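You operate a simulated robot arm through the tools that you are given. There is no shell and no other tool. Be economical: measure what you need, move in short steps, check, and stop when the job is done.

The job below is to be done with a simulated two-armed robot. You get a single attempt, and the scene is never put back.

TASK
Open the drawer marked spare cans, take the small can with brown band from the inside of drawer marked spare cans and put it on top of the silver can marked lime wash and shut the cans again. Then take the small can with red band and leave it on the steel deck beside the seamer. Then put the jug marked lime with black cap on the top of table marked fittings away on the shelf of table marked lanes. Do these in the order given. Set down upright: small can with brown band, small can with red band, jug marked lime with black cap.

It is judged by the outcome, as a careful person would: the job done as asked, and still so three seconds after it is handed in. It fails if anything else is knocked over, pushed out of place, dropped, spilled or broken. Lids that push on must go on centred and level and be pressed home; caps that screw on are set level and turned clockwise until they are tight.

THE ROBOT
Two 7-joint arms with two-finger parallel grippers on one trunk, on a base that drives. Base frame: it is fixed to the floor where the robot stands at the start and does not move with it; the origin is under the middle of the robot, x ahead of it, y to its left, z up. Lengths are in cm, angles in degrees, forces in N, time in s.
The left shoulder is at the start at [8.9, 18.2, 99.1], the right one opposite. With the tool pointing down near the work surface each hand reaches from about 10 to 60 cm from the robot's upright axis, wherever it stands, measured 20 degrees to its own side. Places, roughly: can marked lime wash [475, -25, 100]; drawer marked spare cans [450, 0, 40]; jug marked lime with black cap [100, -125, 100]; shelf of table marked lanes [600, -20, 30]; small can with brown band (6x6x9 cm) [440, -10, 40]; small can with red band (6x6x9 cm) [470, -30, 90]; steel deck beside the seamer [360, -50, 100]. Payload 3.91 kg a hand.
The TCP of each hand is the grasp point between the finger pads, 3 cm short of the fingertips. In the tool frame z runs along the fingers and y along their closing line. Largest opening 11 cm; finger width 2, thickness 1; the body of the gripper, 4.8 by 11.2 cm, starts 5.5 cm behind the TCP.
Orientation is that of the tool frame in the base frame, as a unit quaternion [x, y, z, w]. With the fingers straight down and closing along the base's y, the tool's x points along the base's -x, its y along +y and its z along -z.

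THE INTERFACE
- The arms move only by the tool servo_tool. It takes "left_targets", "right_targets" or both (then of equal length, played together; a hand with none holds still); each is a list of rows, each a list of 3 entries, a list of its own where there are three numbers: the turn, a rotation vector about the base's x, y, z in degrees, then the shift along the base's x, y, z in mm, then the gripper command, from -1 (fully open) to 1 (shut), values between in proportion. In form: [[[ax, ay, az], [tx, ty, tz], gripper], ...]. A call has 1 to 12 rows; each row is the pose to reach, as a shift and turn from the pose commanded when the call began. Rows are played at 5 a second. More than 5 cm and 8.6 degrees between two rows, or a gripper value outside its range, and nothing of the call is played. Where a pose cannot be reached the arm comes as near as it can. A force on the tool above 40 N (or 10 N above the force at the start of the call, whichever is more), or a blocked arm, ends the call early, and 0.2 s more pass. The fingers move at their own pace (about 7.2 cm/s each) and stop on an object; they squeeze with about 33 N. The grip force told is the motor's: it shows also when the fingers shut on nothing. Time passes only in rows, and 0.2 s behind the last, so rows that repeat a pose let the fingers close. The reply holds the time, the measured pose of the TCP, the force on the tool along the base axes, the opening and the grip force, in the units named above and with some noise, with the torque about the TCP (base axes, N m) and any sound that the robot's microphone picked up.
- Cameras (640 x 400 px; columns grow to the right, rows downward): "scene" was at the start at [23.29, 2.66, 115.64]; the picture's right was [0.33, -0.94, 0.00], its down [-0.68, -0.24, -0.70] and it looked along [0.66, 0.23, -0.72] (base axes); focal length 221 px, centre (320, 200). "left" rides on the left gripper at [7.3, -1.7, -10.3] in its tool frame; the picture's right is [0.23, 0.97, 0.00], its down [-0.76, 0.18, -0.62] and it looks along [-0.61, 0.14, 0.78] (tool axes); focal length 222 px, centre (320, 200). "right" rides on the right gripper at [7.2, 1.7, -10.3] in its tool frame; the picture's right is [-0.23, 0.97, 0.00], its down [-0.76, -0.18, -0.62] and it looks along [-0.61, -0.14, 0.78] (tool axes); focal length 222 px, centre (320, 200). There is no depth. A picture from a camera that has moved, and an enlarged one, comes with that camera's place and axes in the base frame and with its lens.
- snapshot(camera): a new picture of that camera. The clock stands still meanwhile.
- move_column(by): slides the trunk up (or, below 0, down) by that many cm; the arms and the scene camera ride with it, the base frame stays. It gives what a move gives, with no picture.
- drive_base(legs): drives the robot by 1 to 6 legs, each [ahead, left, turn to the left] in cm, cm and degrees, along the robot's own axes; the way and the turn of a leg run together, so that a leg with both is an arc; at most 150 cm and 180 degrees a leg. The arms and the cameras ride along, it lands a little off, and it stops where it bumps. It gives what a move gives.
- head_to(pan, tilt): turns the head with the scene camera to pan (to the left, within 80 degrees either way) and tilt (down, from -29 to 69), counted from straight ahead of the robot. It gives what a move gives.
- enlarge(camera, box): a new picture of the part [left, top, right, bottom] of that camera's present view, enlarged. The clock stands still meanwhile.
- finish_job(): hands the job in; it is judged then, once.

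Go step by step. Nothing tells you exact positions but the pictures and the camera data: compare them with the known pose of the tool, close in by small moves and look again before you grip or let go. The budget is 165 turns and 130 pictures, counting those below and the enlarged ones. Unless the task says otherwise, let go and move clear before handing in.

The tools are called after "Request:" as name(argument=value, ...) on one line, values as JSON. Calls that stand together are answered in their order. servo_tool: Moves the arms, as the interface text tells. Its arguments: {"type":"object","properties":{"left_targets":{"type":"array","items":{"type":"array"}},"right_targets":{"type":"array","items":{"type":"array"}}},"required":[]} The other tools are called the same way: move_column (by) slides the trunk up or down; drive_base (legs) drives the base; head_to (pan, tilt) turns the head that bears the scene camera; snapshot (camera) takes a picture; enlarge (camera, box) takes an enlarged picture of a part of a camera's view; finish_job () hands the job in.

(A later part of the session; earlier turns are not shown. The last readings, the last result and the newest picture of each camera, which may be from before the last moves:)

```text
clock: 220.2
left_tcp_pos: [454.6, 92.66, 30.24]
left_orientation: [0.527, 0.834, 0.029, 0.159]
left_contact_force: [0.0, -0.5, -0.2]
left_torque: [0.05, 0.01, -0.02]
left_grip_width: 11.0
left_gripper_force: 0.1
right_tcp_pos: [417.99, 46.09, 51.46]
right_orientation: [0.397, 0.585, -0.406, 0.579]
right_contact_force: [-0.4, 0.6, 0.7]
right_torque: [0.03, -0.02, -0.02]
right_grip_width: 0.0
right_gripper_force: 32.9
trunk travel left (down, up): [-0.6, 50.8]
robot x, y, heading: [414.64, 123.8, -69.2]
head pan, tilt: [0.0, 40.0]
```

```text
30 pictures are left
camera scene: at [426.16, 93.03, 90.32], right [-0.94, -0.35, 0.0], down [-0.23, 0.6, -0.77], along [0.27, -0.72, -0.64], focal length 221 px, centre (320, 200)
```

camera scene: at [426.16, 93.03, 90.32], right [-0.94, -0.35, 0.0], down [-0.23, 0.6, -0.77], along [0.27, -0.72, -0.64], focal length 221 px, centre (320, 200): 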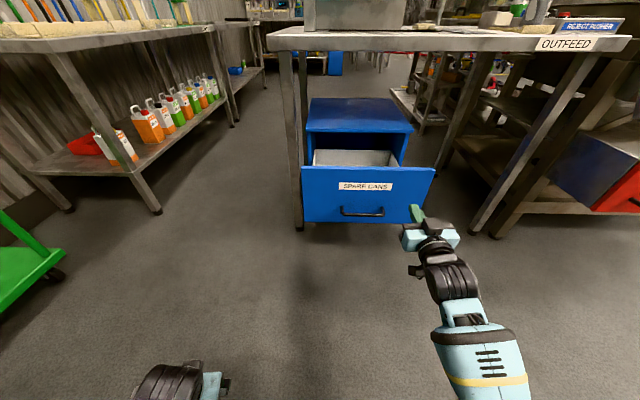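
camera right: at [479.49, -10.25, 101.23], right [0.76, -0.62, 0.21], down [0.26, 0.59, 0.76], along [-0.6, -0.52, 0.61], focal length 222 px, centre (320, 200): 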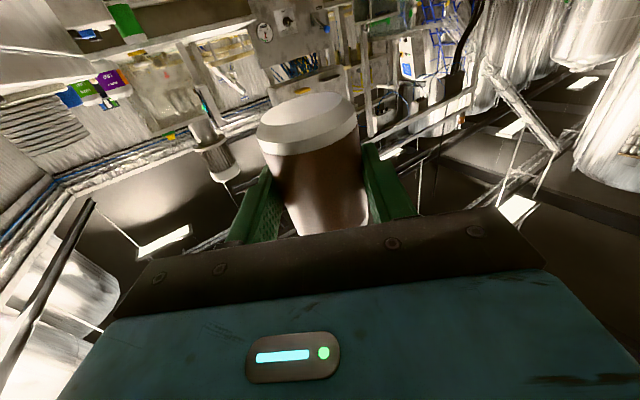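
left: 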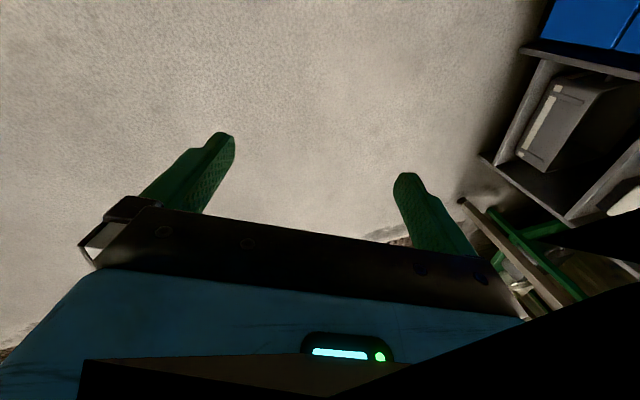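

The closed fist is lined up with the drawer front. I lower it 5 cm, move toward the middle, and push by driving forward.

Request:
servo_tool(right_targets=[[[0, 0, 0], [28, 10, -25], 1], [[0, 0, 0], [56, 21, -50], 1], [[0, 0, 0], [56, 21, -50], 1]])

Request:
drive_base(legs=[[36, 0, 0]])

Request:
drive_base(legs=[[6, 0, 0]])

Request:
snapshot(camera="scene")

```text
clock: 221.0
left_tcp_pos: [454.48, 92.73, 30.35]
left_orientation: [0.527, 0.834, 0.03, 0.159]
left_contact_force: [-0.2, -0.4, 0.0]
left_torque: [-0.01, -0.01, 0.03]
left_grip_width: 11.02
left_gripper_force: 0.1
right_tcp_pos: [423.53, 48.28, 46.44]
right_orientation: [0.398, 0.584, -0.404, 0.581]
right_contact_force: [-0.9, -0.1, -0.8]
right_torque: [-0.01, -0.01, 0.0]
right_grip_width: 0.0
right_gripper_force: 33.0
trunk travel left (down, up): [-0.6, 50.8]
robot x, y, heading: [414.71, 123.39, -69.4]
head pan, tilt: [0.0, 40.0]
```

```text
clock: 223.3
left_tcp_pos: [467.17, 59.4, 30.32]
left_orientation: [0.527, 0.834, 0.03, 0.16]
left_contact_force: [0.3, -0.2, -0.7]
left_torque: [0.0, 0.0, 0.02]
left_grip_width: 10.99
left_gripper_force: 0.1
right_tcp_pos: [436.3, 14.87, 46.34]
right_orientation: [0.398, 0.585, -0.404, 0.58]
right_contact_force: [0.4, -0.8, 1.1]
right_torque: [-0.01, 0.03, 0.0]
right_grip_width: 0.0
right_gripper_force: 33.2
trunk travel left (down, up): [-0.6, 50.8]
robot x, y, heading: [427.51, 90.34, -69.5]
head pan, tilt: [0.0, 40.0]
```

```text
clock: 224.3
left_tcp_pos: [468.96, 54.42, 30.19]
left_orientation: [0.528, 0.834, 0.03, 0.158]
left_contact_force: [-1.4, -1.4, -0.5]
left_torque: [-0.01, 0.01, -0.03]
left_grip_width: 11.0
left_gripper_force: 0.0
right_tcp_pos: [437.89, 10.27, 46.33]
right_orientation: [0.397, 0.583, -0.404, 0.582]
right_contact_force: [-1.5, 5.5, 2.6]
right_torque: [-0.02, -0.01, -0.05]
right_grip_width: 0.01
right_gripper_force: 32.9
trunk travel left (down, up): [-0.6, 50.8]
robot x, y, heading: [429.23, 85.34, -69.3]
head pan, tilt: [0.0, 40.0]
stopped in leg 1: the force on the tool passed its limit at 144 N (the readings are from after the stop); the commanded pose is now the measured one
```

```text
29 pictures are left
camera scene: at [440.59, 54.77, 90.33], right [-0.94, -0.35, 0.0], down [-0.23, 0.6, -0.77], along [0.27, -0.72, -0.64], focal length 221 px, centre (320, 200)
```

scene: 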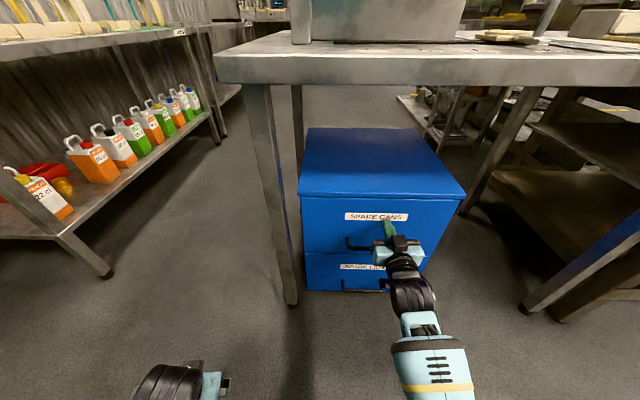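

The drawer is shut. Next the red can: I back out, raise the trunk, and re-orient the hand (tilted 45° down, yawed right) for a side grasp clear of the stack.

Request:
drive_base(legs=[[-40, 0, 0]])

Request:
move_column(by=40)

Request:
move_column(by=10)

Request:
servo_tool(right_targets=[[[5.75, -0.2, -5.3], [18, 7, 10], -0.5], [[11.5, -0.4, -10.6], [36, 14, 20], -0.5], [[17.25, -0.6, -16], [54, 21, 30], -0.5], [[23, -0.75, -21.3], [72, 28, 40], -0.5], [[28.75, -0.9, -26.6], [90, 35, 50], -0.5], [[34.5, -1.1, -32], [108, 42, 60], -0.5], [[40.25, -1.3, -37.3], [126, 49, 65], -0.5], [[46, -1.5, -42.6], [144, 56, 70], -0.5]])

```text
clock: 226.8
left_tcp_pos: [454.78, 92.19, 30.2]
left_orientation: [0.529, 0.833, 0.03, 0.158]
left_contact_force: [0.9, -0.2, -0.1]
left_torque: [-0.03, 0.02, -0.02]
left_grip_width: 11.0
left_gripper_force: 0.0
right_tcp_pos: [423.48, 48.19, 46.19]
right_orientation: [0.397, 0.584, -0.405, 0.581]
right_contact_force: [0.0, 0.6, -0.1]
right_torque: [0.01, -0.03, 0.02]
right_grip_width: 0.0
right_gripper_force: 33.0
trunk travel left (down, up): [-0.6, 50.8]
robot x, y, heading: [414.66, 123.72, -69.7]
head pan, tilt: [0.0, 40.0]
```

```text
clock: 230.7
left_tcp_pos: [454.77, 92.17, 70.2]
left_orientation: [0.529, 0.833, 0.029, 0.159]
left_contact_force: [-0.1, 0.5, -0.4]
left_torque: [0.02, -0.01, 0.02]
left_grip_width: 10.98
left_gripper_force: 0.1
right_tcp_pos: [423.62, 48.2, 86.2]
right_orientation: [0.398, 0.584, -0.405, 0.581]
right_contact_force: [0.2, -0.1, -1.0]
right_torque: [0.06, -0.02, -0.04]
right_grip_width: 0.0
right_gripper_force: 32.8
trunk travel left (down, up): [-40.6, 10.8]
robot x, y, heading: [414.61, 123.42, -69.5]
head pan, tilt: [0.0, 40.0]
```

```text
clock: 232.0
left_tcp_pos: [454.81, 92.24, 80.19]
left_orientation: [0.528, 0.834, 0.03, 0.159]
left_contact_force: [0.5, -0.6, -0.3]
left_torque: [0.01, 0.0, 0.0]
left_grip_width: 11.01
left_gripper_force: 0.1
right_tcp_pos: [423.56, 48.07, 96.01]
right_orientation: [0.398, 0.584, -0.405, 0.58]
right_contact_force: [0.2, -0.1, -0.7]
right_torque: [0.0, -0.03, 0.0]
right_grip_width: 0.0
right_gripper_force: 33.1
trunk travel left (down, up): [-50.6, 0.8]
robot x, y, heading: [414.93, 123.92, -69.5]
head pan, tilt: [0.0, 40.0]
```

```text
clock: 233.8
left_tcp_pos: [454.69, 92.2, 80.37]
left_orientation: [0.528, 0.833, 0.03, 0.159]
left_contact_force: [1.0, 0.0, -0.2]
left_torque: [0.01, 0.0, -0.01]
left_grip_width: 10.98
left_gripper_force: 0.1
right_tcp_pos: [431.07, 58.56, 103.88]
right_orientation: [0.778, 0.493, -0.33, 0.207]
right_contact_force: [0.5, 0.0, 1.0]
right_torque: [0.03, -0.01, 0.0]
right_grip_width: 8.25
right_gripper_force: 0.0
right hand out of reach, approached as far as the arm can: row 2, 6, 7, 8
trunk travel left (down, up): [-50.6, 0.8]
robot x, y, heading: [414.91, 123.58, -69.6]
head pan, tilt: [0.0, 40.0]
```

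The hand is set. I turn to −110° and drive in stages around the corner into the aisle mouth.

Request:
drive_base(legs=[[0, 0, -40.4], [-3, 66, 0]])

Request:
drive_base(legs=[[24.6, 37.7, 0]])

Request:
snapshot(camera="scene")

```text
clock: 241.9
left_tcp_pos: [486.47, 53.68, 80.31]
left_orientation: [0.788, 0.594, -0.028, 0.159]
left_contact_force: [0.4, -0.4, 0.8]
left_torque: [-0.02, -0.01, 0.0]
left_grip_width: 11.01
left_gripper_force: 0.0
right_tcp_pos: [446.6, 44.17, 103.16]
right_orientation: [0.901, 0.191, -0.382, 0.072]
right_contact_force: [0.6, 0.1, 0.3]
right_torque: [-0.01, 0.01, -0.01]
right_grip_width: 8.26
right_gripper_force: 0.0
trunk travel left (down, up): [-50.6, 0.8]
robot x, y, heading: [476.99, 103.53, -110.5]
head pan, tilt: [0.0, 40.0]
```

```text
clock: 245.8
left_tcp_pos: [513.44, 17.32, 80.18]
left_orientation: [0.788, 0.595, -0.028, 0.159]
left_contact_force: [-0.2, 1.1, 0.7]
left_torque: [0.02, 0.01, 0.03]
left_grip_width: 10.99
left_gripper_force: 0.1
right_tcp_pos: [473.42, 7.68, 103.21]
right_orientation: [0.901, 0.192, -0.382, 0.073]
right_contact_force: [-0.5, 0.2, -0.2]
right_torque: [-0.02, 0.0, 0.0]
right_grip_width: 8.24
right_gripper_force: 0.1
trunk travel left (down, up): [-50.6, 0.8]
robot x, y, heading: [504.18, 66.91, -110.6]
head pan, tilt: [0.0, 40.0]
```

```text
28 pictures are left
camera scene: at [500.2, 57.09, 144.6], right [-0.94, 0.35, 0.0], down [0.23, 0.6, -0.77], along [-0.27, -0.72, -0.64], focal length 221 px, centre (320, 200)
```

scene: 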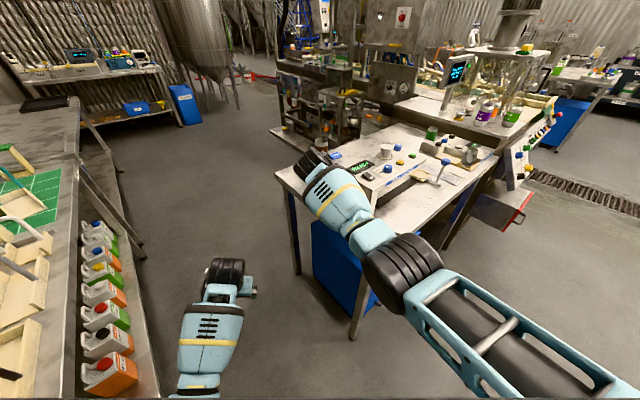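

Clear so far. I continue to the final stand.

Request:
drive_base(legs=[[35, 31, 0]])

Request:
head_to(pan=-10, tilt=40)

Request:
snapshot(camera="scene")

```text
clock: 249.1
left_tcp_pos: [530.19, -26.54, 80.19]
left_orientation: [0.79, 0.592, -0.028, 0.159]
left_contact_force: [0.4, -0.8, 0.3]
left_torque: [0.0, -0.02, -0.05]
left_grip_width: 11.0
left_gripper_force: 0.2
right_tcp_pos: [490.21, -36.05, 103.06]
right_orientation: [0.902, 0.188, -0.382, 0.071]
right_contact_force: [0.0, 0.2, -0.2]
right_torque: [-0.04, 0.01, -0.02]
right_grip_width: 8.25
right_gripper_force: 0.1
trunk travel left (down, up): [-50.6, 0.8]
robot x, y, heading: [521.5, 23.0, -110.8]
head pan, tilt: [0.0, 40.0]
```

```text
clock: 249.8
left_tcp_pos: [530.28, -26.64, 80.23]
left_orientation: [0.789, 0.593, -0.028, 0.16]
left_contact_force: [-0.3, 0.4, 0.0]
left_torque: [-0.02, 0.0, -0.04]
left_grip_width: 10.99
left_gripper_force: 0.0
right_tcp_pos: [490.03, -35.97, 103.06]
right_orientation: [0.901, 0.188, -0.384, 0.071]
right_contact_force: [0.3, -0.1, 0.1]
right_torque: [0.01, -0.02, 0.01]
right_grip_width: 8.24
right_gripper_force: 0.0
trunk travel left (down, up): [-50.6, 0.8]
robot x, y, heading: [520.91, 23.38, -110.8]
head pan, tilt: [-10.0, 40.0]
```

```text
27 pictures are left
camera scene: at [515.82, 13.91, 144.6], right [-0.86, 0.51, 0.0], down [0.33, 0.55, -0.77], along [-0.39, -0.66, -0.64], focal length 221 px, centre (320, 200)
```

scene: 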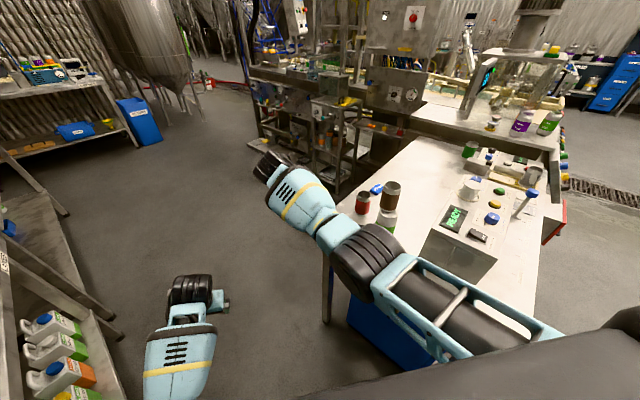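

I can see the stack and the red can well. To keep the forearm away from the stack I go slightly deeper, turn 20° right, then slide in from behind.

Request:
drive_base(legs=[[21.9, 13.2, 0], [0, 0, -20]])

Request:
head_to(pan=0, tilt=45)

Request:
snapshot(camera="scene")

```text
clock: 252.8
left_tcp_pos: [517.12, -51.8, 80.12]
left_orientation: [0.88, 0.446, -0.056, 0.15]
left_contact_force: [0.3, 0.6, 0.7]
left_torque: [-0.02, 0.0, -0.02]
left_grip_width: 11.02
left_gripper_force: 0.1
right_tcp_pos: [476.19, -46.62, 103.14]
right_orientation: [0.921, 0.029, -0.389, 0.005]
right_contact_force: [-1.0, 0.4, -0.2]
right_torque: [-0.04, -0.06, -0.01]
right_grip_width: 8.23
right_gripper_force: 0.0
trunk travel left (down, up): [-50.6, 0.8]
robot x, y, heading: [525.63, -2.03, -131.0]
head pan, tilt: [-10.0, 40.0]
```

```text
clock: 253.5
left_tcp_pos: [517.0, -51.67, 80.39]
left_orientation: [0.88, 0.446, -0.056, 0.152]
left_contact_force: [0.2, -0.6, -0.2]
left_torque: [0.01, 0.02, 0.02]
left_grip_width: 11.0
left_gripper_force: 0.0
right_tcp_pos: [476.01, -46.63, 103.14]
right_orientation: [0.92, 0.028, -0.39, 0.003]
right_contact_force: [0.1, 0.7, -0.1]
right_torque: [0.02, -0.03, 0.03]
right_grip_width: 8.24
right_gripper_force: 0.0
trunk travel left (down, up): [-50.6, 0.8]
robot x, y, heading: [525.54, -1.87, -131.0]
head pan, tilt: [0.0, 45.0]
```

```text
26 pictures are left
camera scene: at [518.7, -9.57, 143.88], right [-0.75, 0.66, 0.0], down [0.46, 0.53, -0.71], along [-0.46, -0.53, -0.71], focal length 221 px, centre (320, 200)
```

scene: 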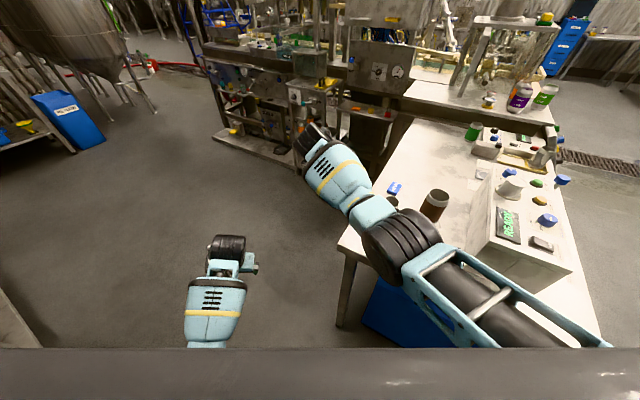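

To keep the elbow well away from the stack, I go a bit deeper in the aisle and turn a further 40° so the arm comes from the far side.

Request:
drive_base(legs=[[14.2, 26.7, 0], [0, 0, -40]])

Request:
snapshot(camera="scene")

Request:
snapshot(camera="right")

```text
clock: 258.2
left_tcp_pos: [498.02, -63.12, 80.21]
left_orientation: [0.979, 0.127, -0.103, 0.124]
left_contact_force: [0.0, 0.3, -0.5]
left_torque: [0.01, 0.04, -0.01]
left_grip_width: 11.0
left_gripper_force: 0.1
right_tcp_pos: [469.47, -33.52, 103.14]
right_orientation: [0.878, -0.281, -0.368, -0.126]
right_contact_force: [0.9, 0.6, 0.1]
right_torque: [-0.01, 0.01, -0.01]
right_grip_width: 8.26
right_gripper_force: 0.1
trunk travel left (down, up): [-50.6, 0.8]
robot x, y, heading: [536.05, -30.23, -169.9]
head pan, tilt: [0.0, 45.0]
```

```text
25 pictures are left
camera scene: at [525.8, -31.6, 143.88], right [-0.17, 0.98, 0.0], down [0.7, 0.12, -0.71], along [-0.7, -0.12, -0.71], focal length 221 px, centre (320, 200)
```

scene: 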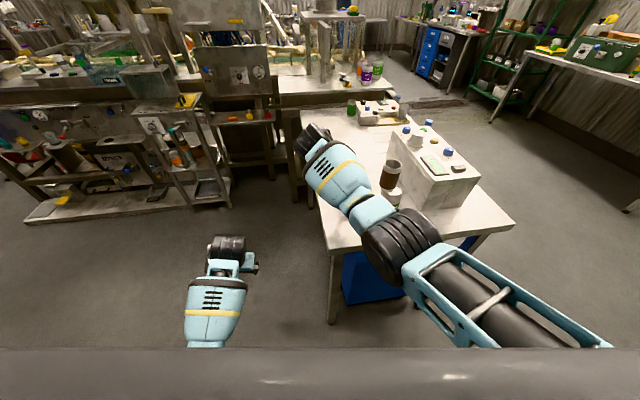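

```text
24 pictures are left
camera right: at [478.57, -42.19, 105.22], right [-0.7, -0.7, 0.15], down [0.03, 0.18, 0.98], along [-0.71, 0.69, -0.11], focal length 222 px, centre (320, 200)
```

right: 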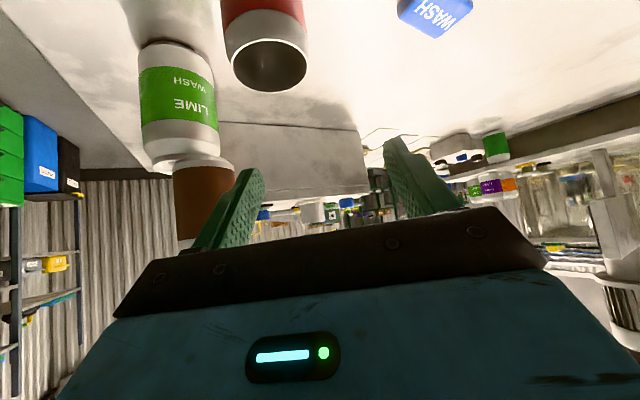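

The wrist view shows the red can right below and the stack safely aside. I open a little wider and descend around it.

Request:
servo_tool(right_targets=[[[0, 0, 0], [8, 10, -10], -0.75], [[0, 0, 0], [8, 10, -40], -0.75], [[0, 0, 0], [8, 10, -70], -0.75], [[0, 0, 0], [8, 10, -100], -0.75], [[0, 0, 0], [8, 10, -120], -0.75]])

Request:
snapshot(camera="right")

```text
clock: 259.4
left_tcp_pos: [498.06, -63.22, 80.23]
left_orientation: [0.979, 0.126, -0.103, 0.124]
left_contact_force: [0.7, 0.1, -0.8]
left_torque: [-0.02, -0.02, 0.02]
left_grip_width: 11.0
left_gripper_force: 0.1
right_tcp_pos: [469.64, -30.71, 91.17]
right_orientation: [0.872, -0.29, -0.37, -0.133]
right_contact_force: [-0.3, 0.4, 0.2]
right_torque: [0.01, -0.02, 0.01]
right_grip_width: 9.65
right_gripper_force: 0.0
right hand out of reach, approached as far as the arm can: row 5
trunk travel left (down, up): [-50.6, 0.8]
robot x, y, heading: [536.25, -29.54, -170.0]
head pan, tilt: [0.0, 45.0]
```

```text
23 pictures are left
camera right: at [478.54, -39.6, 93.16], right [-0.71, -0.68, 0.15], down [0.04, 0.17, 0.98], along [-0.7, 0.71, -0.1], focal length 222 px, centre (320, 200)
```

right: 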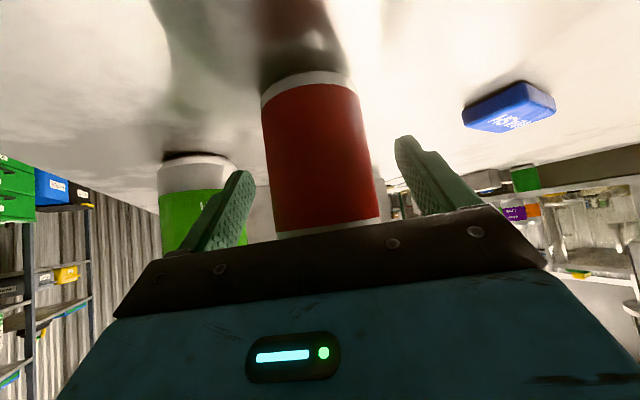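

The red can is centred between the fingers. I close.

Request:
servo_tool(right_targets=[[[0, 0, 0], [0, 0, 0], -0.3], [[0, 0, 0], [0, 0, 0], 0.2], [[0, 0, 0], [0, 0, 0], 1], [[0, 0, 0], [0, 0, 0], 1], [[0, 0, 0], [0, 0, 0], 1], [[0, 0, 0], [0, 0, 15], 1], [[0, 0, 0], [0, 0, 40], 1]])

Request:
snapshot(camera="right")

```text
clock: 261.0
left_tcp_pos: [498.18, -63.09, 80.29]
left_orientation: [0.979, 0.126, -0.103, 0.124]
left_contact_force: [-0.2, -0.7, -0.3]
left_torque: [0.0, 0.01, -0.01]
left_grip_width: 11.0
left_gripper_force: 0.1
right_tcp_pos: [469.89, -31.82, 95.13]
right_orientation: [0.875, -0.283, -0.37, -0.129]
right_contact_force: [1.0, 0.2, 0.2]
right_torque: [0.01, -0.02, -0.02]
right_grip_width: 5.06
right_gripper_force: 33.1
trunk travel left (down, up): [-50.6, 0.8]
robot x, y, heading: [536.1, -29.56, -169.7]
head pan, tilt: [0.0, 45.0]
```

```text
22 pictures are left
camera right: at [479.09, -40.47, 97.24], right [-0.7, -0.69, 0.15], down [0.03, 0.18, 0.98], along [-0.71, 0.7, -0.1], focal length 222 px, centre (320, 200)
```

right: 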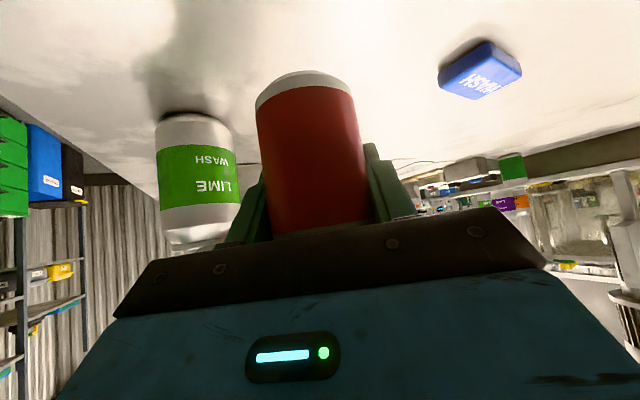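

The red can is held and lifted. I raise it and retrace the path out of the aisle.

Request:
servo_tool(right_targets=[[[0, 0, 0], [0, -5, 30], 1], [[0, 0, 0], [0, -8, 60], 1], [[0, 0, 0], [0, -10, 80], 1]])

Request:
drive_base(legs=[[0, 0, 40], [-14.2, -26.7, 0], [0, 0, 20], [-21.9, -13.2, 0]])

```text
clock: 261.8
left_tcp_pos: [498.24, -63.15, 80.19]
left_orientation: [0.979, 0.127, -0.103, 0.124]
left_contact_force: [0.8, 0.2, -0.2]
left_torque: [-0.02, -0.04, -0.02]
left_grip_width: 11.01
left_gripper_force: 0.1
right_tcp_pos: [470.0, -31.19, 102.59]
right_orientation: [0.873, -0.286, -0.37, -0.139]
right_contact_force: [-0.6, -0.4, 0.0]
right_torque: [0.04, -0.02, 0.04]
right_grip_width: 5.03
right_gripper_force: 32.6
trunk travel left (down, up): [-50.6, 0.8]
robot x, y, heading: [535.97, -29.72, -169.9]
head pan, tilt: [0.0, 45.0]
```

```text
clock: 269.1
left_tcp_pos: [529.71, -26.54, 80.38]
left_orientation: [0.785, 0.598, -0.027, 0.159]
left_contact_force: [0.6, 0.6, 0.2]
left_torque: [-0.01, -0.01, 0.03]
left_grip_width: 11.0
left_gripper_force: 0.1
right_tcp_pos: [487.82, -34.81, 102.86]
right_orientation: [0.9, 0.185, -0.39, 0.066]
right_contact_force: [-0.2, 0.2, 0.1]
right_torque: [-0.01, 0.01, 0.01]
right_grip_width: 5.1
right_gripper_force: 32.6
trunk travel left (down, up): [-50.6, 0.8]
robot x, y, heading: [520.01, 22.78, -109.9]
head pan, tilt: [0.0, 45.0]
```

Clear of the stack; I step slightly left and continue out past the table corner.

Request:
drive_base(legs=[[0, 4, 0], [-35, -31, 0], [-28, -42, 0]])

Request:
head_to(pan=0, tilt=30)

Request:
snapshot(camera="scene")

```text
clock: 276.9
left_tcp_pos: [486.57, 56.61, 80.11]
left_orientation: [0.784, 0.599, -0.027, 0.16]
left_contact_force: [0.0, 0.2, -1.2]
left_torque: [0.01, -0.03, 0.02]
left_grip_width: 11.03
left_gripper_force: 0.2
right_tcp_pos: [444.44, 48.01, 102.86]
right_orientation: [0.9, 0.185, -0.391, 0.066]
right_contact_force: [-0.2, 0.2, 0.6]
right_torque: [-0.05, 0.02, 0.0]
right_grip_width: 5.08
right_gripper_force: 32.1
trunk travel left (down, up): [-50.6, 0.8]
robot x, y, heading: [477.01, 105.97, -110.1]
head pan, tilt: [0.0, 45.0]
```

```text
clock: 277.7
left_tcp_pos: [486.68, 56.62, 80.23]
left_orientation: [0.784, 0.599, -0.028, 0.159]
left_contact_force: [-0.4, -0.5, -0.1]
left_torque: [-0.02, 0.0, 0.0]
left_grip_width: 11.02
left_gripper_force: 0.1
right_tcp_pos: [444.36, 48.13, 102.88]
right_orientation: [0.9, 0.184, -0.39, 0.065]
right_contact_force: [0.1, 0.3, 0.3]
right_torque: [-0.03, 0.01, 0.02]
right_grip_width: 5.08
right_gripper_force: 33.3
trunk travel left (down, up): [-50.6, 0.8]
robot x, y, heading: [476.8, 106.26, -110.2]
head pan, tilt: [0.0, 30.0]
```

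```text
21 pictures are left
camera scene: at [472.69, 95.7, 146.13], right [-0.94, 0.34, 0.0], down [0.17, 0.47, -0.87], along [-0.3, -0.81, -0.5], focal length 221 px, centre (320, 200)
```

scene: 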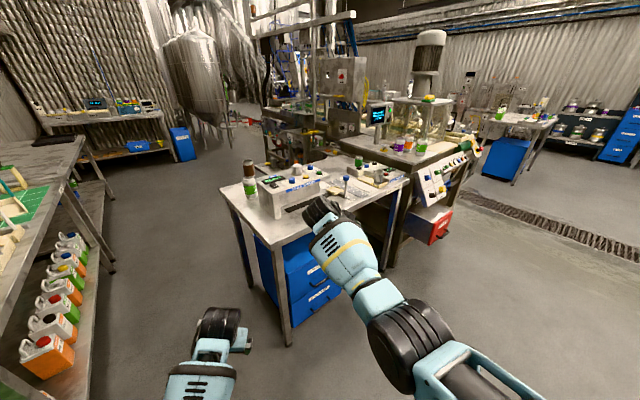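

The stack is intact. I drive over to the front of the seamer deck to inspect a free spot.

Request:
drive_base(legs=[[0, 0, 15], [29, -92, 0]])

Request:
snapshot(camera="scene")

```text
clock: 287.0
left_tcp_pos: [404.73, 40.43, 80.16]
left_orientation: [0.7, 0.696, -0.006, 0.161]
left_contact_force: [-1.7, 0.1, 0.0]
left_torque: [0.03, 0.02, -0.01]
left_grip_width: 11.02
left_gripper_force: 0.1
right_tcp_pos: [366.18, 21.35, 102.77]
right_orientation: [0.868, 0.3, -0.379, 0.116]
right_contact_force: [-0.4, -0.1, -0.8]
right_torque: [0.01, -0.01, -0.01]
right_grip_width: 5.05
right_gripper_force: 32.9
trunk travel left (down, up): [-50.6, 0.8]
robot x, y, heading: [382.69, 86.01, -94.9]
head pan, tilt: [0.0, 30.0]
```

```text
20 pictures are left
camera scene: at [381.17, 74.68, 146.14], right [-1.0, 0.09, 0.0], down [0.04, 0.5, -0.87], along [-0.08, -0.86, -0.5], focal length 221 px, centre (320, 200)
```

scene: 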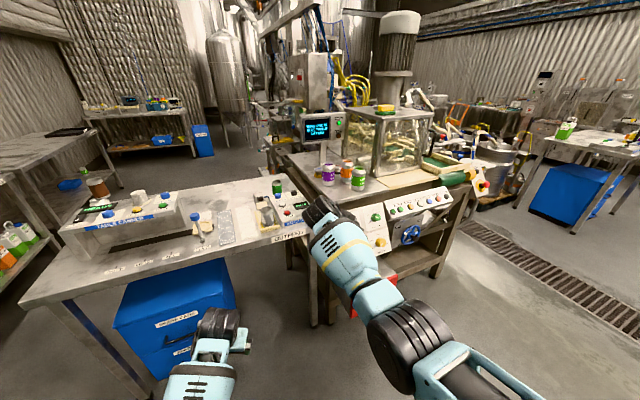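

I zoom in on the deck.

Request:
enlarge(camera="scene", box=[272, 130, 400, 210])

```text
5.00 times, centred on (336, 170) of scene
camera zoom: at [381.17, 74.68, 146.14], right [-1.0, 0.09, 0.0], down [0.04, 0.5, -0.87], along [-0.08, -0.86, -0.5], focal length 1103 px, centre (240, 350)
```

zoom: 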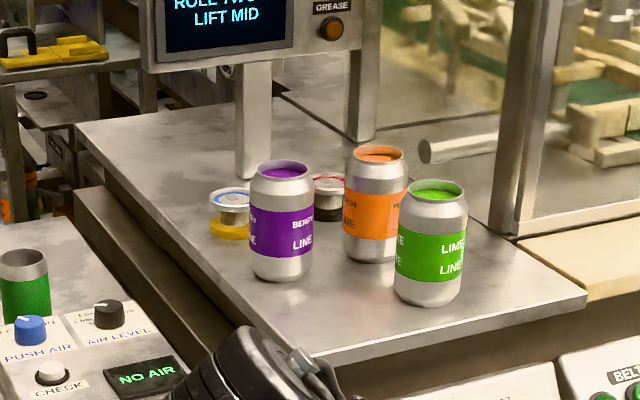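

Deck top is about z 95; a free spot is its front-left corner near (362.5, −19), clear of the three cans. I turn left 30°, and line up in front of it.

Request:
drive_base(legs=[[0, 0, 30], [9, -46, 0]])

Request:
servo_tool(right_targets=[[[0, 0, 0], [0, 0, 15], 1], [[0, 0, 0], [0, 0, 30], 1]])

Request:
head_to(pan=-10, tilt=35)

Request:
enlarge(camera="scene", box=[200, 110, 440, 260])

```text
clock: 293.1
left_tcp_pos: [386.03, 29.75, 80.3]
left_orientation: [0.494, 0.854, 0.036, 0.158]
left_contact_force: [0.4, -0.3, -0.2]
left_torque: [0.02, 0.02, -0.02]
left_grip_width: 10.99
left_gripper_force: 0.1
right_tcp_pos: [362.27, -6.05, 102.93]
right_orientation: [0.761, 0.514, -0.336, 0.209]
right_contact_force: [-0.5, -0.2, -0.9]
right_torque: [-0.02, 0.02, -0.01]
right_grip_width: 5.07
right_gripper_force: 33.5
trunk travel left (down, up): [-50.6, 0.8]
robot x, y, heading: [343.87, 57.65, -64.7]
head pan, tilt: [0.0, 30.0]
```

```text
clock: 293.7
left_tcp_pos: [386.03, 29.88, 80.31]
left_orientation: [0.495, 0.854, 0.036, 0.157]
left_contact_force: [0.0, -0.6, -0.5]
left_torque: [0.02, -0.03, 0.0]
left_grip_width: 10.99
left_gripper_force: 0.1
right_tcp_pos: [361.93, -6.35, 105.84]
right_orientation: [0.76, 0.515, -0.337, 0.209]
right_contact_force: [0.1, 0.2, 0.2]
right_torque: [-0.02, -0.03, 0.03]
right_grip_width: 5.06
right_gripper_force: 33.2
trunk travel left (down, up): [-50.6, 0.8]
robot x, y, heading: [343.79, 57.62, -65.0]
head pan, tilt: [0.0, 30.0]
```

```text
clock: 294.4
left_tcp_pos: [385.99, 29.72, 80.23]
left_orientation: [0.495, 0.854, 0.036, 0.158]
left_contact_force: [-0.2, 0.0, -0.2]
left_torque: [-0.02, -0.03, 0.0]
left_grip_width: 11.0
left_gripper_force: 0.1
right_tcp_pos: [361.92, -6.34, 105.94]
right_orientation: [0.76, 0.513, -0.338, 0.21]
right_contact_force: [-0.1, 0.2, -0.8]
right_torque: [0.0, -0.01, 0.01]
right_grip_width: 5.09
right_gripper_force: 33.3
trunk travel left (down, up): [-50.6, 0.8]
robot x, y, heading: [343.7, 57.78, -65.0]
head pan, tilt: [-10.0, 35.0]
```

```text
2.67 times, centred on (320, 185) of scene
camera zoom: at [346.87, 47.39, 145.36], right [-0.97, -0.26, 0.0], down [-0.15, 0.55, -0.82], along [0.21, -0.79, -0.57], focal length 588 px, centre (320, 240)
```

zoom: 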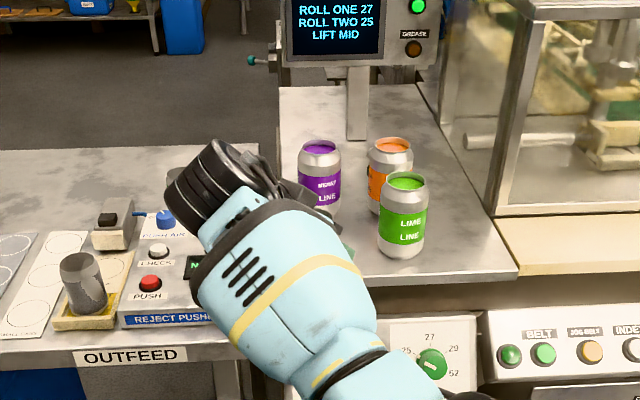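

Measurements agree. I bring the can over the spot by driving 14 cm in.

Request:
drive_base(legs=[[13, -6, 0]])

Request:
snapshot(camera="right")

```text
clock: 295.7
left_tcp_pos: [386.27, 15.56, 80.25]
left_orientation: [0.494, 0.854, 0.036, 0.158]
left_contact_force: [-0.7, -0.9, -0.4]
left_torque: [0.0, 0.0, 0.01]
left_grip_width: 10.97
left_gripper_force: 0.1
right_tcp_pos: [362.28, -20.61, 106.01]
right_orientation: [0.761, 0.514, -0.337, 0.209]
right_contact_force: [-0.3, -0.6, -0.4]
right_torque: [0.0, 0.0, 0.04]
right_grip_width: 5.07
right_gripper_force: 33.0
trunk travel left (down, up): [-50.6, 0.8]
robot x, y, heading: [343.61, 43.48, -64.7]
head pan, tilt: [-10.0, 35.0]
```

```text
17 pictures are left
camera right: at [368.69, -9.72, 107.81], right [0.84, -0.52, 0.14], down [-0.16, -0.01, 0.99], along [-0.51, -0.85, -0.09], focal length 222 px, centre (320, 200)
```

right: 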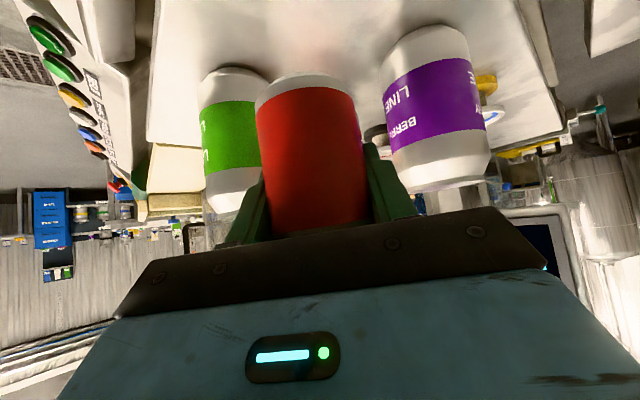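

The spot beneath is free between the lime and berry cans. I lower to the deck, watching the force.

Request:
servo_tool(right_targets=[[[0, 0, 0], [0, 0, -20], 1], [[0, 0, 0], [0, 0, -36], 1], [[0, 0, 0], [0, 0, -44], 1], [[0, 0, 0], [0, 0, -48], 1], [[0, 0, 0], [0, 0, -48], 1]])

Request:
servo_tool(right_targets=[[[0, 0, 0], [0, 0, -3], 1], [[0, 0, 0], [0, 0, -6], 1], [[0, 0, 0], [0, 0, -6], 1]])

```text
clock: 296.9
left_tcp_pos: [386.26, 15.68, 80.23]
left_orientation: [0.494, 0.854, 0.036, 0.157]
left_contact_force: [-0.1, 0.0, 0.0]
left_torque: [-0.01, 0.01, 0.01]
left_grip_width: 10.98
left_gripper_force: 0.1
right_tcp_pos: [361.76, -20.99, 101.31]
right_orientation: [0.761, 0.512, -0.339, 0.209]
right_contact_force: [0.2, 0.1, -0.6]
right_torque: [-0.01, -0.03, 0.0]
right_grip_width: 5.06
right_gripper_force: 33.1
trunk travel left (down, up): [-50.6, 0.8]
robot x, y, heading: [344.4, 43.38, -64.7]
head pan, tilt: [-10.0, 35.0]
```

```text
clock: 297.7
left_tcp_pos: [386.17, 15.75, 80.24]
left_orientation: [0.494, 0.854, 0.036, 0.158]
left_contact_force: [0.8, -1.2, 0.0]
left_torque: [0.01, -0.02, -0.03]
left_grip_width: 11.0
left_gripper_force: 0.0
right_tcp_pos: [361.83, -20.9, 100.73]
right_orientation: [0.762, 0.51, -0.34, 0.209]
right_contact_force: [-0.4, 0.0, -0.1]
right_torque: [-0.01, 0.04, 0.02]
right_grip_width: 5.05
right_gripper_force: 33.3
trunk travel left (down, up): [-50.6, 0.8]
robot x, y, heading: [344.07, 43.24, -64.7]
head pan, tilt: [-10.0, 35.0]
```

No contact yet; I continue in 2 mm steps.

Request:
servo_tool(right_targets=[[[0, 0, 0], [0, 0, -2], 1], [[0, 0, 0], [0, 0, -4], 1], [[0, 0, 0], [0, 0, -6], 1], [[0, 0, 0], [0, 0, -6], 1]])

Request:
servo_tool(right_targets=[[[0, 0, 0], [0, 0, -2], 1], [[0, 0, 0], [0, 0, -4], 1], [[0, 0, 0], [0, 0, -4], 1]])

```text
clock: 298.7
left_tcp_pos: [386.3, 15.71, 80.33]
left_orientation: [0.494, 0.854, 0.037, 0.158]
left_contact_force: [-0.7, 0.5, 0.4]
left_torque: [-0.02, 0.01, 0.01]
left_grip_width: 11.01
left_gripper_force: 0.0
right_tcp_pos: [361.63, -21.05, 100.31]
right_orientation: [0.761, 0.51, -0.341, 0.21]
right_contact_force: [2.7, -1.6, 6.3]
right_torque: [0.0, -0.16, 0.02]
right_grip_width: 5.07
right_gripper_force: 33.2
trunk travel left (down, up): [-50.6, 0.8]
robot x, y, heading: [344.02, 44.21, -64.5]
head pan, tilt: [-10.0, 35.0]
```

```text
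clock: 299.5
left_tcp_pos: [386.15, 15.61, 80.36]
left_orientation: [0.493, 0.854, 0.035, 0.159]
left_contact_force: [0.9, 0.6, -0.3]
left_torque: [0.02, -0.02, 0.01]
left_grip_width: 11.0
left_gripper_force: 0.0
right_tcp_pos: [361.43, -20.91, 100.01]
right_orientation: [0.761, 0.509, -0.343, 0.212]
right_contact_force: [2.5, -3.2, 29.1]
right_torque: [0.16, -0.48, -0.04]
right_grip_width: 5.08
right_gripper_force: 33.1
trunk travel left (down, up): [-50.6, 0.8]
robot x, y, heading: [344.28, 43.68, -64.7]
head pan, tilt: [-10.0, 35.0]
```

Contact made with the deck (29 N). I ease up 3 mm to relieve the push, then release slowly.

Request:
servo_tool(right_targets=[[[0, 0, 0], [0, 0, 3], 1], [[0, 0, 0], [0, 0, 3], 0], [[0, 0, 0], [0, 0, 3], -0.2], [[0, 0, 0], [0, 0, 3], -0.4], [[0, 0, 0], [0, 0, 3], -0.5], [[0, 0, 0], [0, 0, 3], -0.5]])

Request:
snapshot(camera="right")

```text
clock: 300.9
left_tcp_pos: [386.19, 15.66, 80.19]
left_orientation: [0.494, 0.854, 0.036, 0.158]
left_contact_force: [0.1, 0.4, -0.1]
left_torque: [0.02, 0.0, 0.0]
left_grip_width: 11.01
left_gripper_force: 0.1
right_tcp_pos: [361.37, -21.17, 99.76]
right_orientation: [0.762, 0.51, -0.341, 0.206]
right_contact_force: [0.5, -0.9, 0.1]
right_torque: [0.02, -0.01, -0.02]
right_grip_width: 8.27
right_gripper_force: 0.0
trunk travel left (down, up): [-50.6, 0.8]
robot x, y, heading: [344.06, 43.5, -64.8]
head pan, tilt: [-10.0, 35.0]
```

```text
16 pictures are left
camera right: at [368.01, -10.36, 101.47], right [0.84, -0.53, 0.13], down [-0.16, 0.0, 0.99], along [-0.52, -0.85, -0.08], focal length 222 px, centre (320, 200)
```

right: 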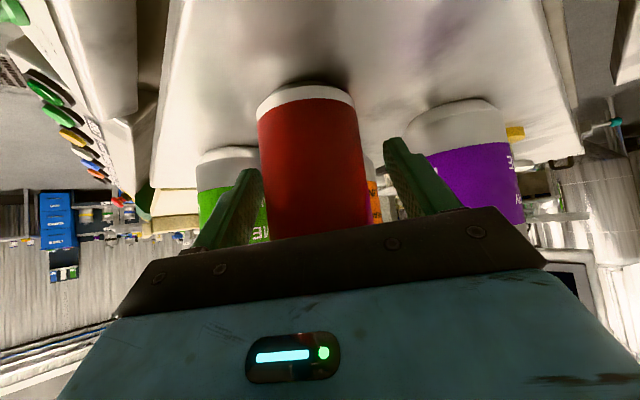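

The red can stands upright on the deck. I back the hand out along its own direction.

Request:
drive_base(legs=[[-9.6, 11.6, 0], [-30, 0, 0]])

Request:
enlarge(camera="scene", box=[200, 90, 440, 240])

```text
clock: 304.3
left_tcp_pos: [379.92, 56.67, 80.2]
left_orientation: [0.493, 0.855, 0.036, 0.158]
left_contact_force: [-0.4, 0.2, 0.8]
left_torque: [0.04, -0.01, 0.01]
left_grip_width: 10.99
left_gripper_force: 0.0
right_tcp_pos: [355.16, 19.73, 99.7]
right_orientation: [0.761, 0.511, -0.341, 0.207]
right_contact_force: [0.4, 0.5, -0.3]
right_torque: [0.04, 0.03, 0.02]
right_grip_width: 8.26
right_gripper_force: 0.0
trunk travel left (down, up): [-50.6, 0.8]
robot x, y, heading: [337.38, 84.52, -64.9]
head pan, tilt: [-10.0, 35.0]
```

```text
2.67 times, centred on (320, 165) of scene
camera zoom: at [340.55, 74.08, 145.36], right [-0.96, -0.27, 0.0], down [-0.15, 0.55, -0.82], along [0.22, -0.79, -0.57], focal length 588 px, centre (320, 293)
```

zoom: 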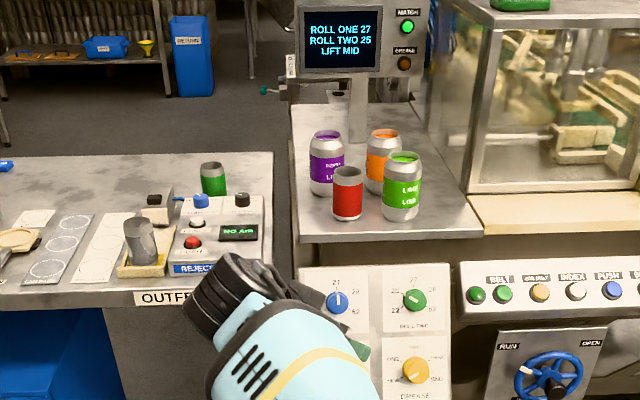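

The red can is done. Now the jug: I turn and drive back toward the fittings table along the clear floor.

Request:
drive_base(legs=[[0, 0, -12], [-25, -95, 0], [-25, -95, 0], [55, -67, 0]])

Request:
head_to(pan=0, tilt=25)

Request:
snapshot(camera="scene")

```text
clock: 327.6
left_tcp_pos: [125.97, -13.06, 80.23]
left_orientation: [0.587, 0.793, 0.019, 0.16]
left_contact_force: [-0.2, -0.8, 0.1]
left_torque: [-0.02, -0.01, -0.01]
left_grip_width: 11.0
left_gripper_force: 0.0
right_tcp_pos: [93.42, -43.42, 99.63]
right_orientation: [0.815, 0.42, -0.364, 0.166]
right_contact_force: [-0.1, 0.7, 0.2]
right_torque: [0.01, 0.01, 0.01]
right_grip_width: 8.27
right_gripper_force: 0.1
trunk travel left (down, up): [-50.6, 0.8]
robot x, y, heading: [90.98, 23.64, -77.9]
head pan, tilt: [-10.0, 35.0]
```

```text
clock: 328.3
left_tcp_pos: [126.03, -13.01, 80.31]
left_orientation: [0.587, 0.794, 0.018, 0.16]
left_contact_force: [-0.2, -0.8, 0.1]
left_torque: [-0.02, -0.05, -0.04]
left_grip_width: 10.98
left_gripper_force: 0.1
right_tcp_pos: [93.28, -43.5, 99.6]
right_orientation: [0.814, 0.42, -0.363, 0.167]
right_contact_force: [0.0, 1.0, 0.0]
right_torque: [-0.04, -0.01, -0.03]
right_grip_width: 8.26
right_gripper_force: 0.0
trunk travel left (down, up): [-50.6, 0.8]
robot x, y, heading: [91.16, 23.76, -77.9]
head pan, tilt: [0.0, 25.0]
```

```text
14 pictures are left
camera scene: at [93.23, 12.54, 146.93], right [-0.98, -0.21, 0.0], down [-0.09, 0.41, -0.91], along [0.19, -0.89, -0.42], focal length 221 px, centre (320, 200)
```

scene: 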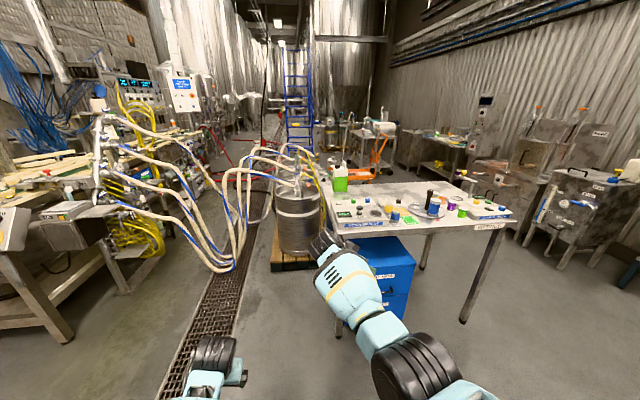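

The green-and-white jug stands at the table's far-left corner. I zoom in.

Request:
enlarge(camera="scene", box=[310, 145, 438, 240])

```text
4.21 times, centred on (374, 192) of scene
camera zoom: at [93.23, 12.54, 146.93], right [-0.98, -0.21, 0.0], down [-0.09, 0.41, -0.91], along [0.19, -0.89, -0.42], focal length 929 px, centre (93, 232)
```

zoom: 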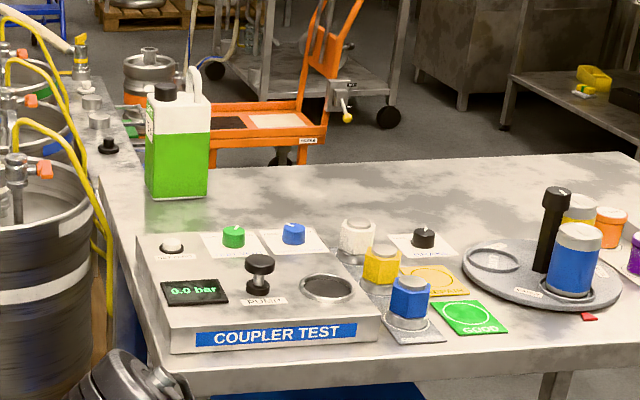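

Jug body is about 9.3 wide × 7.4 deep × 16.5 tall, its face angled ~18°. I'll grip across its width from the front; I re-aim the wrist (straight ahead, pitched 25° down) and open fully.

Request:
servo_tool(right_targets=[[[-2.6, 0.3, 6.9], [2, -8, 0], -1], [[-5.3, 0.6, 13.8], [4, -17, 0], -1], [[-7.9, 0.9, 20.7], [6, -25, 0], -1], [[-10.6, 1.1, 27.7], [8, -34, 0], -1], [[-13.2, 1.4, 34.6], [9, -42, 0], -1], [[-15.9, 1.7, 41.5], [11, -51, 0], -1], [[-18.5, 2, 48.4], [13, -60, 0], -1]])

Request:
drive_base(legs=[[0, 0, 7.3]])

```text
clock: 329.9
left_tcp_pos: [125.9, -13.11, 80.14]
left_orientation: [0.586, 0.794, 0.018, 0.161]
left_contact_force: [0.7, 0.4, 0.1]
left_torque: [0.01, -0.01, 0.0]
left_grip_width: 10.99
left_gripper_force: 0.1
right_tcp_pos: [94.67, -49.35, 99.64]
right_orientation: [0.528, 0.657, -0.339, 0.419]
right_contact_force: [-0.2, 0.4, 0.9]
right_torque: [0.0, -0.01, 0.0]
right_grip_width: 11.0
right_gripper_force: 0.2
trunk travel left (down, up): [-50.6, 0.8]
robot x, y, heading: [91.12, 23.9, -77.8]
head pan, tilt: [0.0, 25.0]
```

```text
clock: 330.9
left_tcp_pos: [130.17, -8.45, 80.22]
left_orientation: [0.536, 0.829, 0.028, 0.158]
left_contact_force: [-0.8, -0.5, 0.9]
left_torque: [-0.01, 0.02, 0.04]
left_grip_width: 11.0
left_gripper_force: 0.1
right_tcp_pos: [103.82, -48.28, 99.53]
right_orientation: [0.487, 0.688, -0.311, 0.438]
right_contact_force: [0.2, 0.2, -0.8]
right_torque: [0.02, 0.0, -0.01]
right_grip_width: 11.01
right_gripper_force: 0.0
trunk travel left (down, up): [-50.6, 0.8]
robot x, y, heading: [90.87, 23.66, -70.6]
head pan, tilt: [0.0, 25.0]
```

The heading matches the jug's face. I raise the hand 4 cm to clear the knobs on the coupler box and drive in, stopping short of the jug.

Request:
servo_tool(right_targets=[[[0, 0, 0], [0, 0, 20], -1], [[0, 0, 0], [0, 0, 45], -1]])

Request:
drive_base(legs=[[20, -23.6, 0], [50, 0, 0]])

Request:
snapshot(camera="right")

Request:
snapshot(camera="scene")

```text
clock: 331.5
left_tcp_pos: [130.21, -8.4, 80.16]
left_orientation: [0.536, 0.829, 0.028, 0.159]
left_contact_force: [0.4, -0.4, -0.6]
left_torque: [0.03, -0.03, 0.03]
left_grip_width: 11.01
left_gripper_force: 0.0
right_tcp_pos: [103.92, -48.22, 104.15]
right_orientation: [0.486, 0.689, -0.311, 0.439]
right_contact_force: [0.3, 0.1, 0.1]
right_torque: [-0.04, -0.06, -0.01]
right_grip_width: 11.0
right_gripper_force: 0.0
trunk travel left (down, up): [-50.6, 0.8]
robot x, y, heading: [90.87, 23.62, -70.5]
head pan, tilt: [0.0, 25.0]
```

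```text
clock: 336.7
left_tcp_pos: [131.78, -81.67, 80.31]
left_orientation: [0.533, 0.83, 0.029, 0.159]
left_contact_force: [-0.1, 0.6, 0.4]
left_torque: [-0.02, -0.02, 0.0]
left_grip_width: 10.99
left_gripper_force: 0.1
right_tcp_pos: [105.67, -121.69, 104.13]
right_orientation: [0.484, 0.69, -0.31, 0.44]
right_contact_force: [0.5, 0.7, 0.3]
right_torque: [0.03, 0.02, 0.04]
right_grip_width: 10.97
right_gripper_force: 0.0
trunk travel left (down, up): [-50.6, 0.8]
robot x, y, heading: [92.4, -49.86, -70.2]
head pan, tilt: [0.0, 25.0]
```

```text
12 pictures are left
camera right: at [103.09, -109.48, 102.06], right [0.95, 0.24, 0.2], down [-0.25, 0.17, 0.95], along [0.19, -0.96, 0.22], focal length 222 px, centre (320, 200)
```

right: 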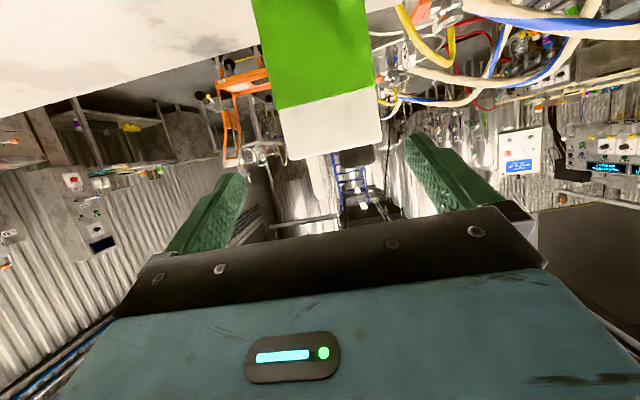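

```text
11 pictures are left
camera scene: at [96.02, -60.61, 146.93], right [-0.94, -0.34, 0.0], down [-0.14, 0.4, -0.91], along [0.31, -0.85, -0.42], focal length 221 px, centre (320, 200)
```

scene: 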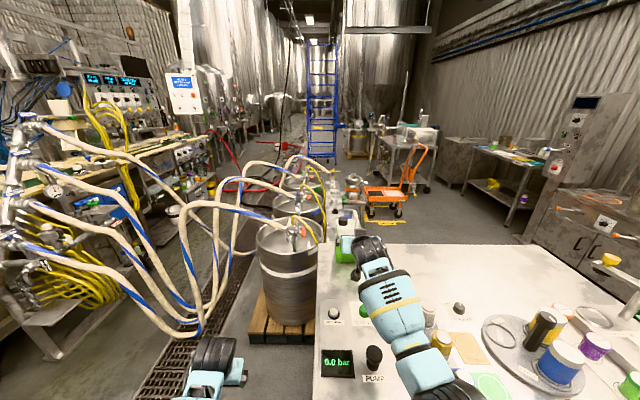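

Combining both views: jug base z ≈ 87.6, body top 102, width ≈ 9, and the hand is aligned with its centre line. I lower to z 96.5 and advance so the fingers straddle it.

Request:
servo_tool(right_targets=[[[0, 0, 0], [0, 0, -25], -1], [[0, 0, 0], [0, 0, -50], -1], [[0, 0, 0], [0, 0, -75], -1]])

Request:
drive_base(legs=[[4.5, 0, 0]])

Request:
snapshot(camera="right")

```text
clock: 337.5
left_tcp_pos: [131.75, -81.68, 80.32]
left_orientation: [0.533, 0.83, 0.029, 0.159]
left_contact_force: [-0.6, 0.0, 1.0]
left_torque: [-0.02, 0.0, 0.01]
left_grip_width: 10.97
left_gripper_force: 0.0
right_tcp_pos: [105.72, -121.81, 96.58]
right_orientation: [0.485, 0.689, -0.311, 0.44]
right_contact_force: [0.9, 0.0, 0.2]
right_torque: [-0.01, -0.02, 0.04]
right_grip_width: 11.04
right_gripper_force: 0.1
trunk travel left (down, up): [-50.6, 0.8]
robot x, y, heading: [92.29, -50.0, -69.7]
head pan, tilt: [0.0, 25.0]
```

```text
clock: 338.4
left_tcp_pos: [133.25, -85.89, 80.23]
left_orientation: [0.534, 0.83, 0.029, 0.159]
left_contact_force: [0.7, -0.1, -0.6]
left_torque: [0.01, 0.02, 0.03]
left_grip_width: 10.99
left_gripper_force: 0.0
right_tcp_pos: [107.27, -125.85, 96.61]
right_orientation: [0.485, 0.69, -0.31, 0.439]
right_contact_force: [-0.2, -0.3, -0.5]
right_torque: [-0.01, 0.02, -0.03]
right_grip_width: 11.0
right_gripper_force: 0.1
trunk travel left (down, up): [-50.6, 0.8]
robot x, y, heading: [94.01, -54.17, -70.1]
head pan, tilt: [0.0, 25.0]
```

```text
10 pictures are left
camera right: at [104.69, -113.63, 94.51], right [0.95, 0.24, 0.2], down [-0.25, 0.17, 0.95], along [0.19, -0.96, 0.22], focal length 222 px, centre (320, 200)
```

right: 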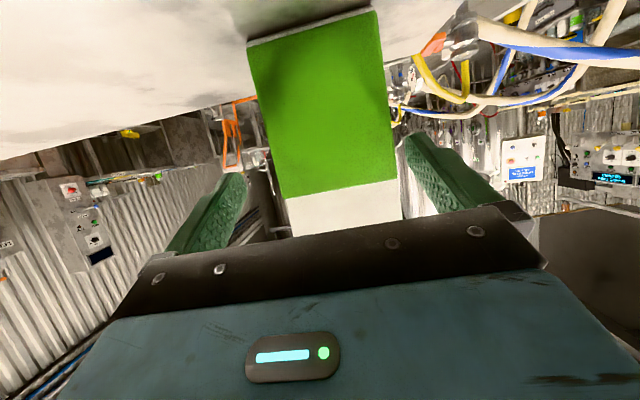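

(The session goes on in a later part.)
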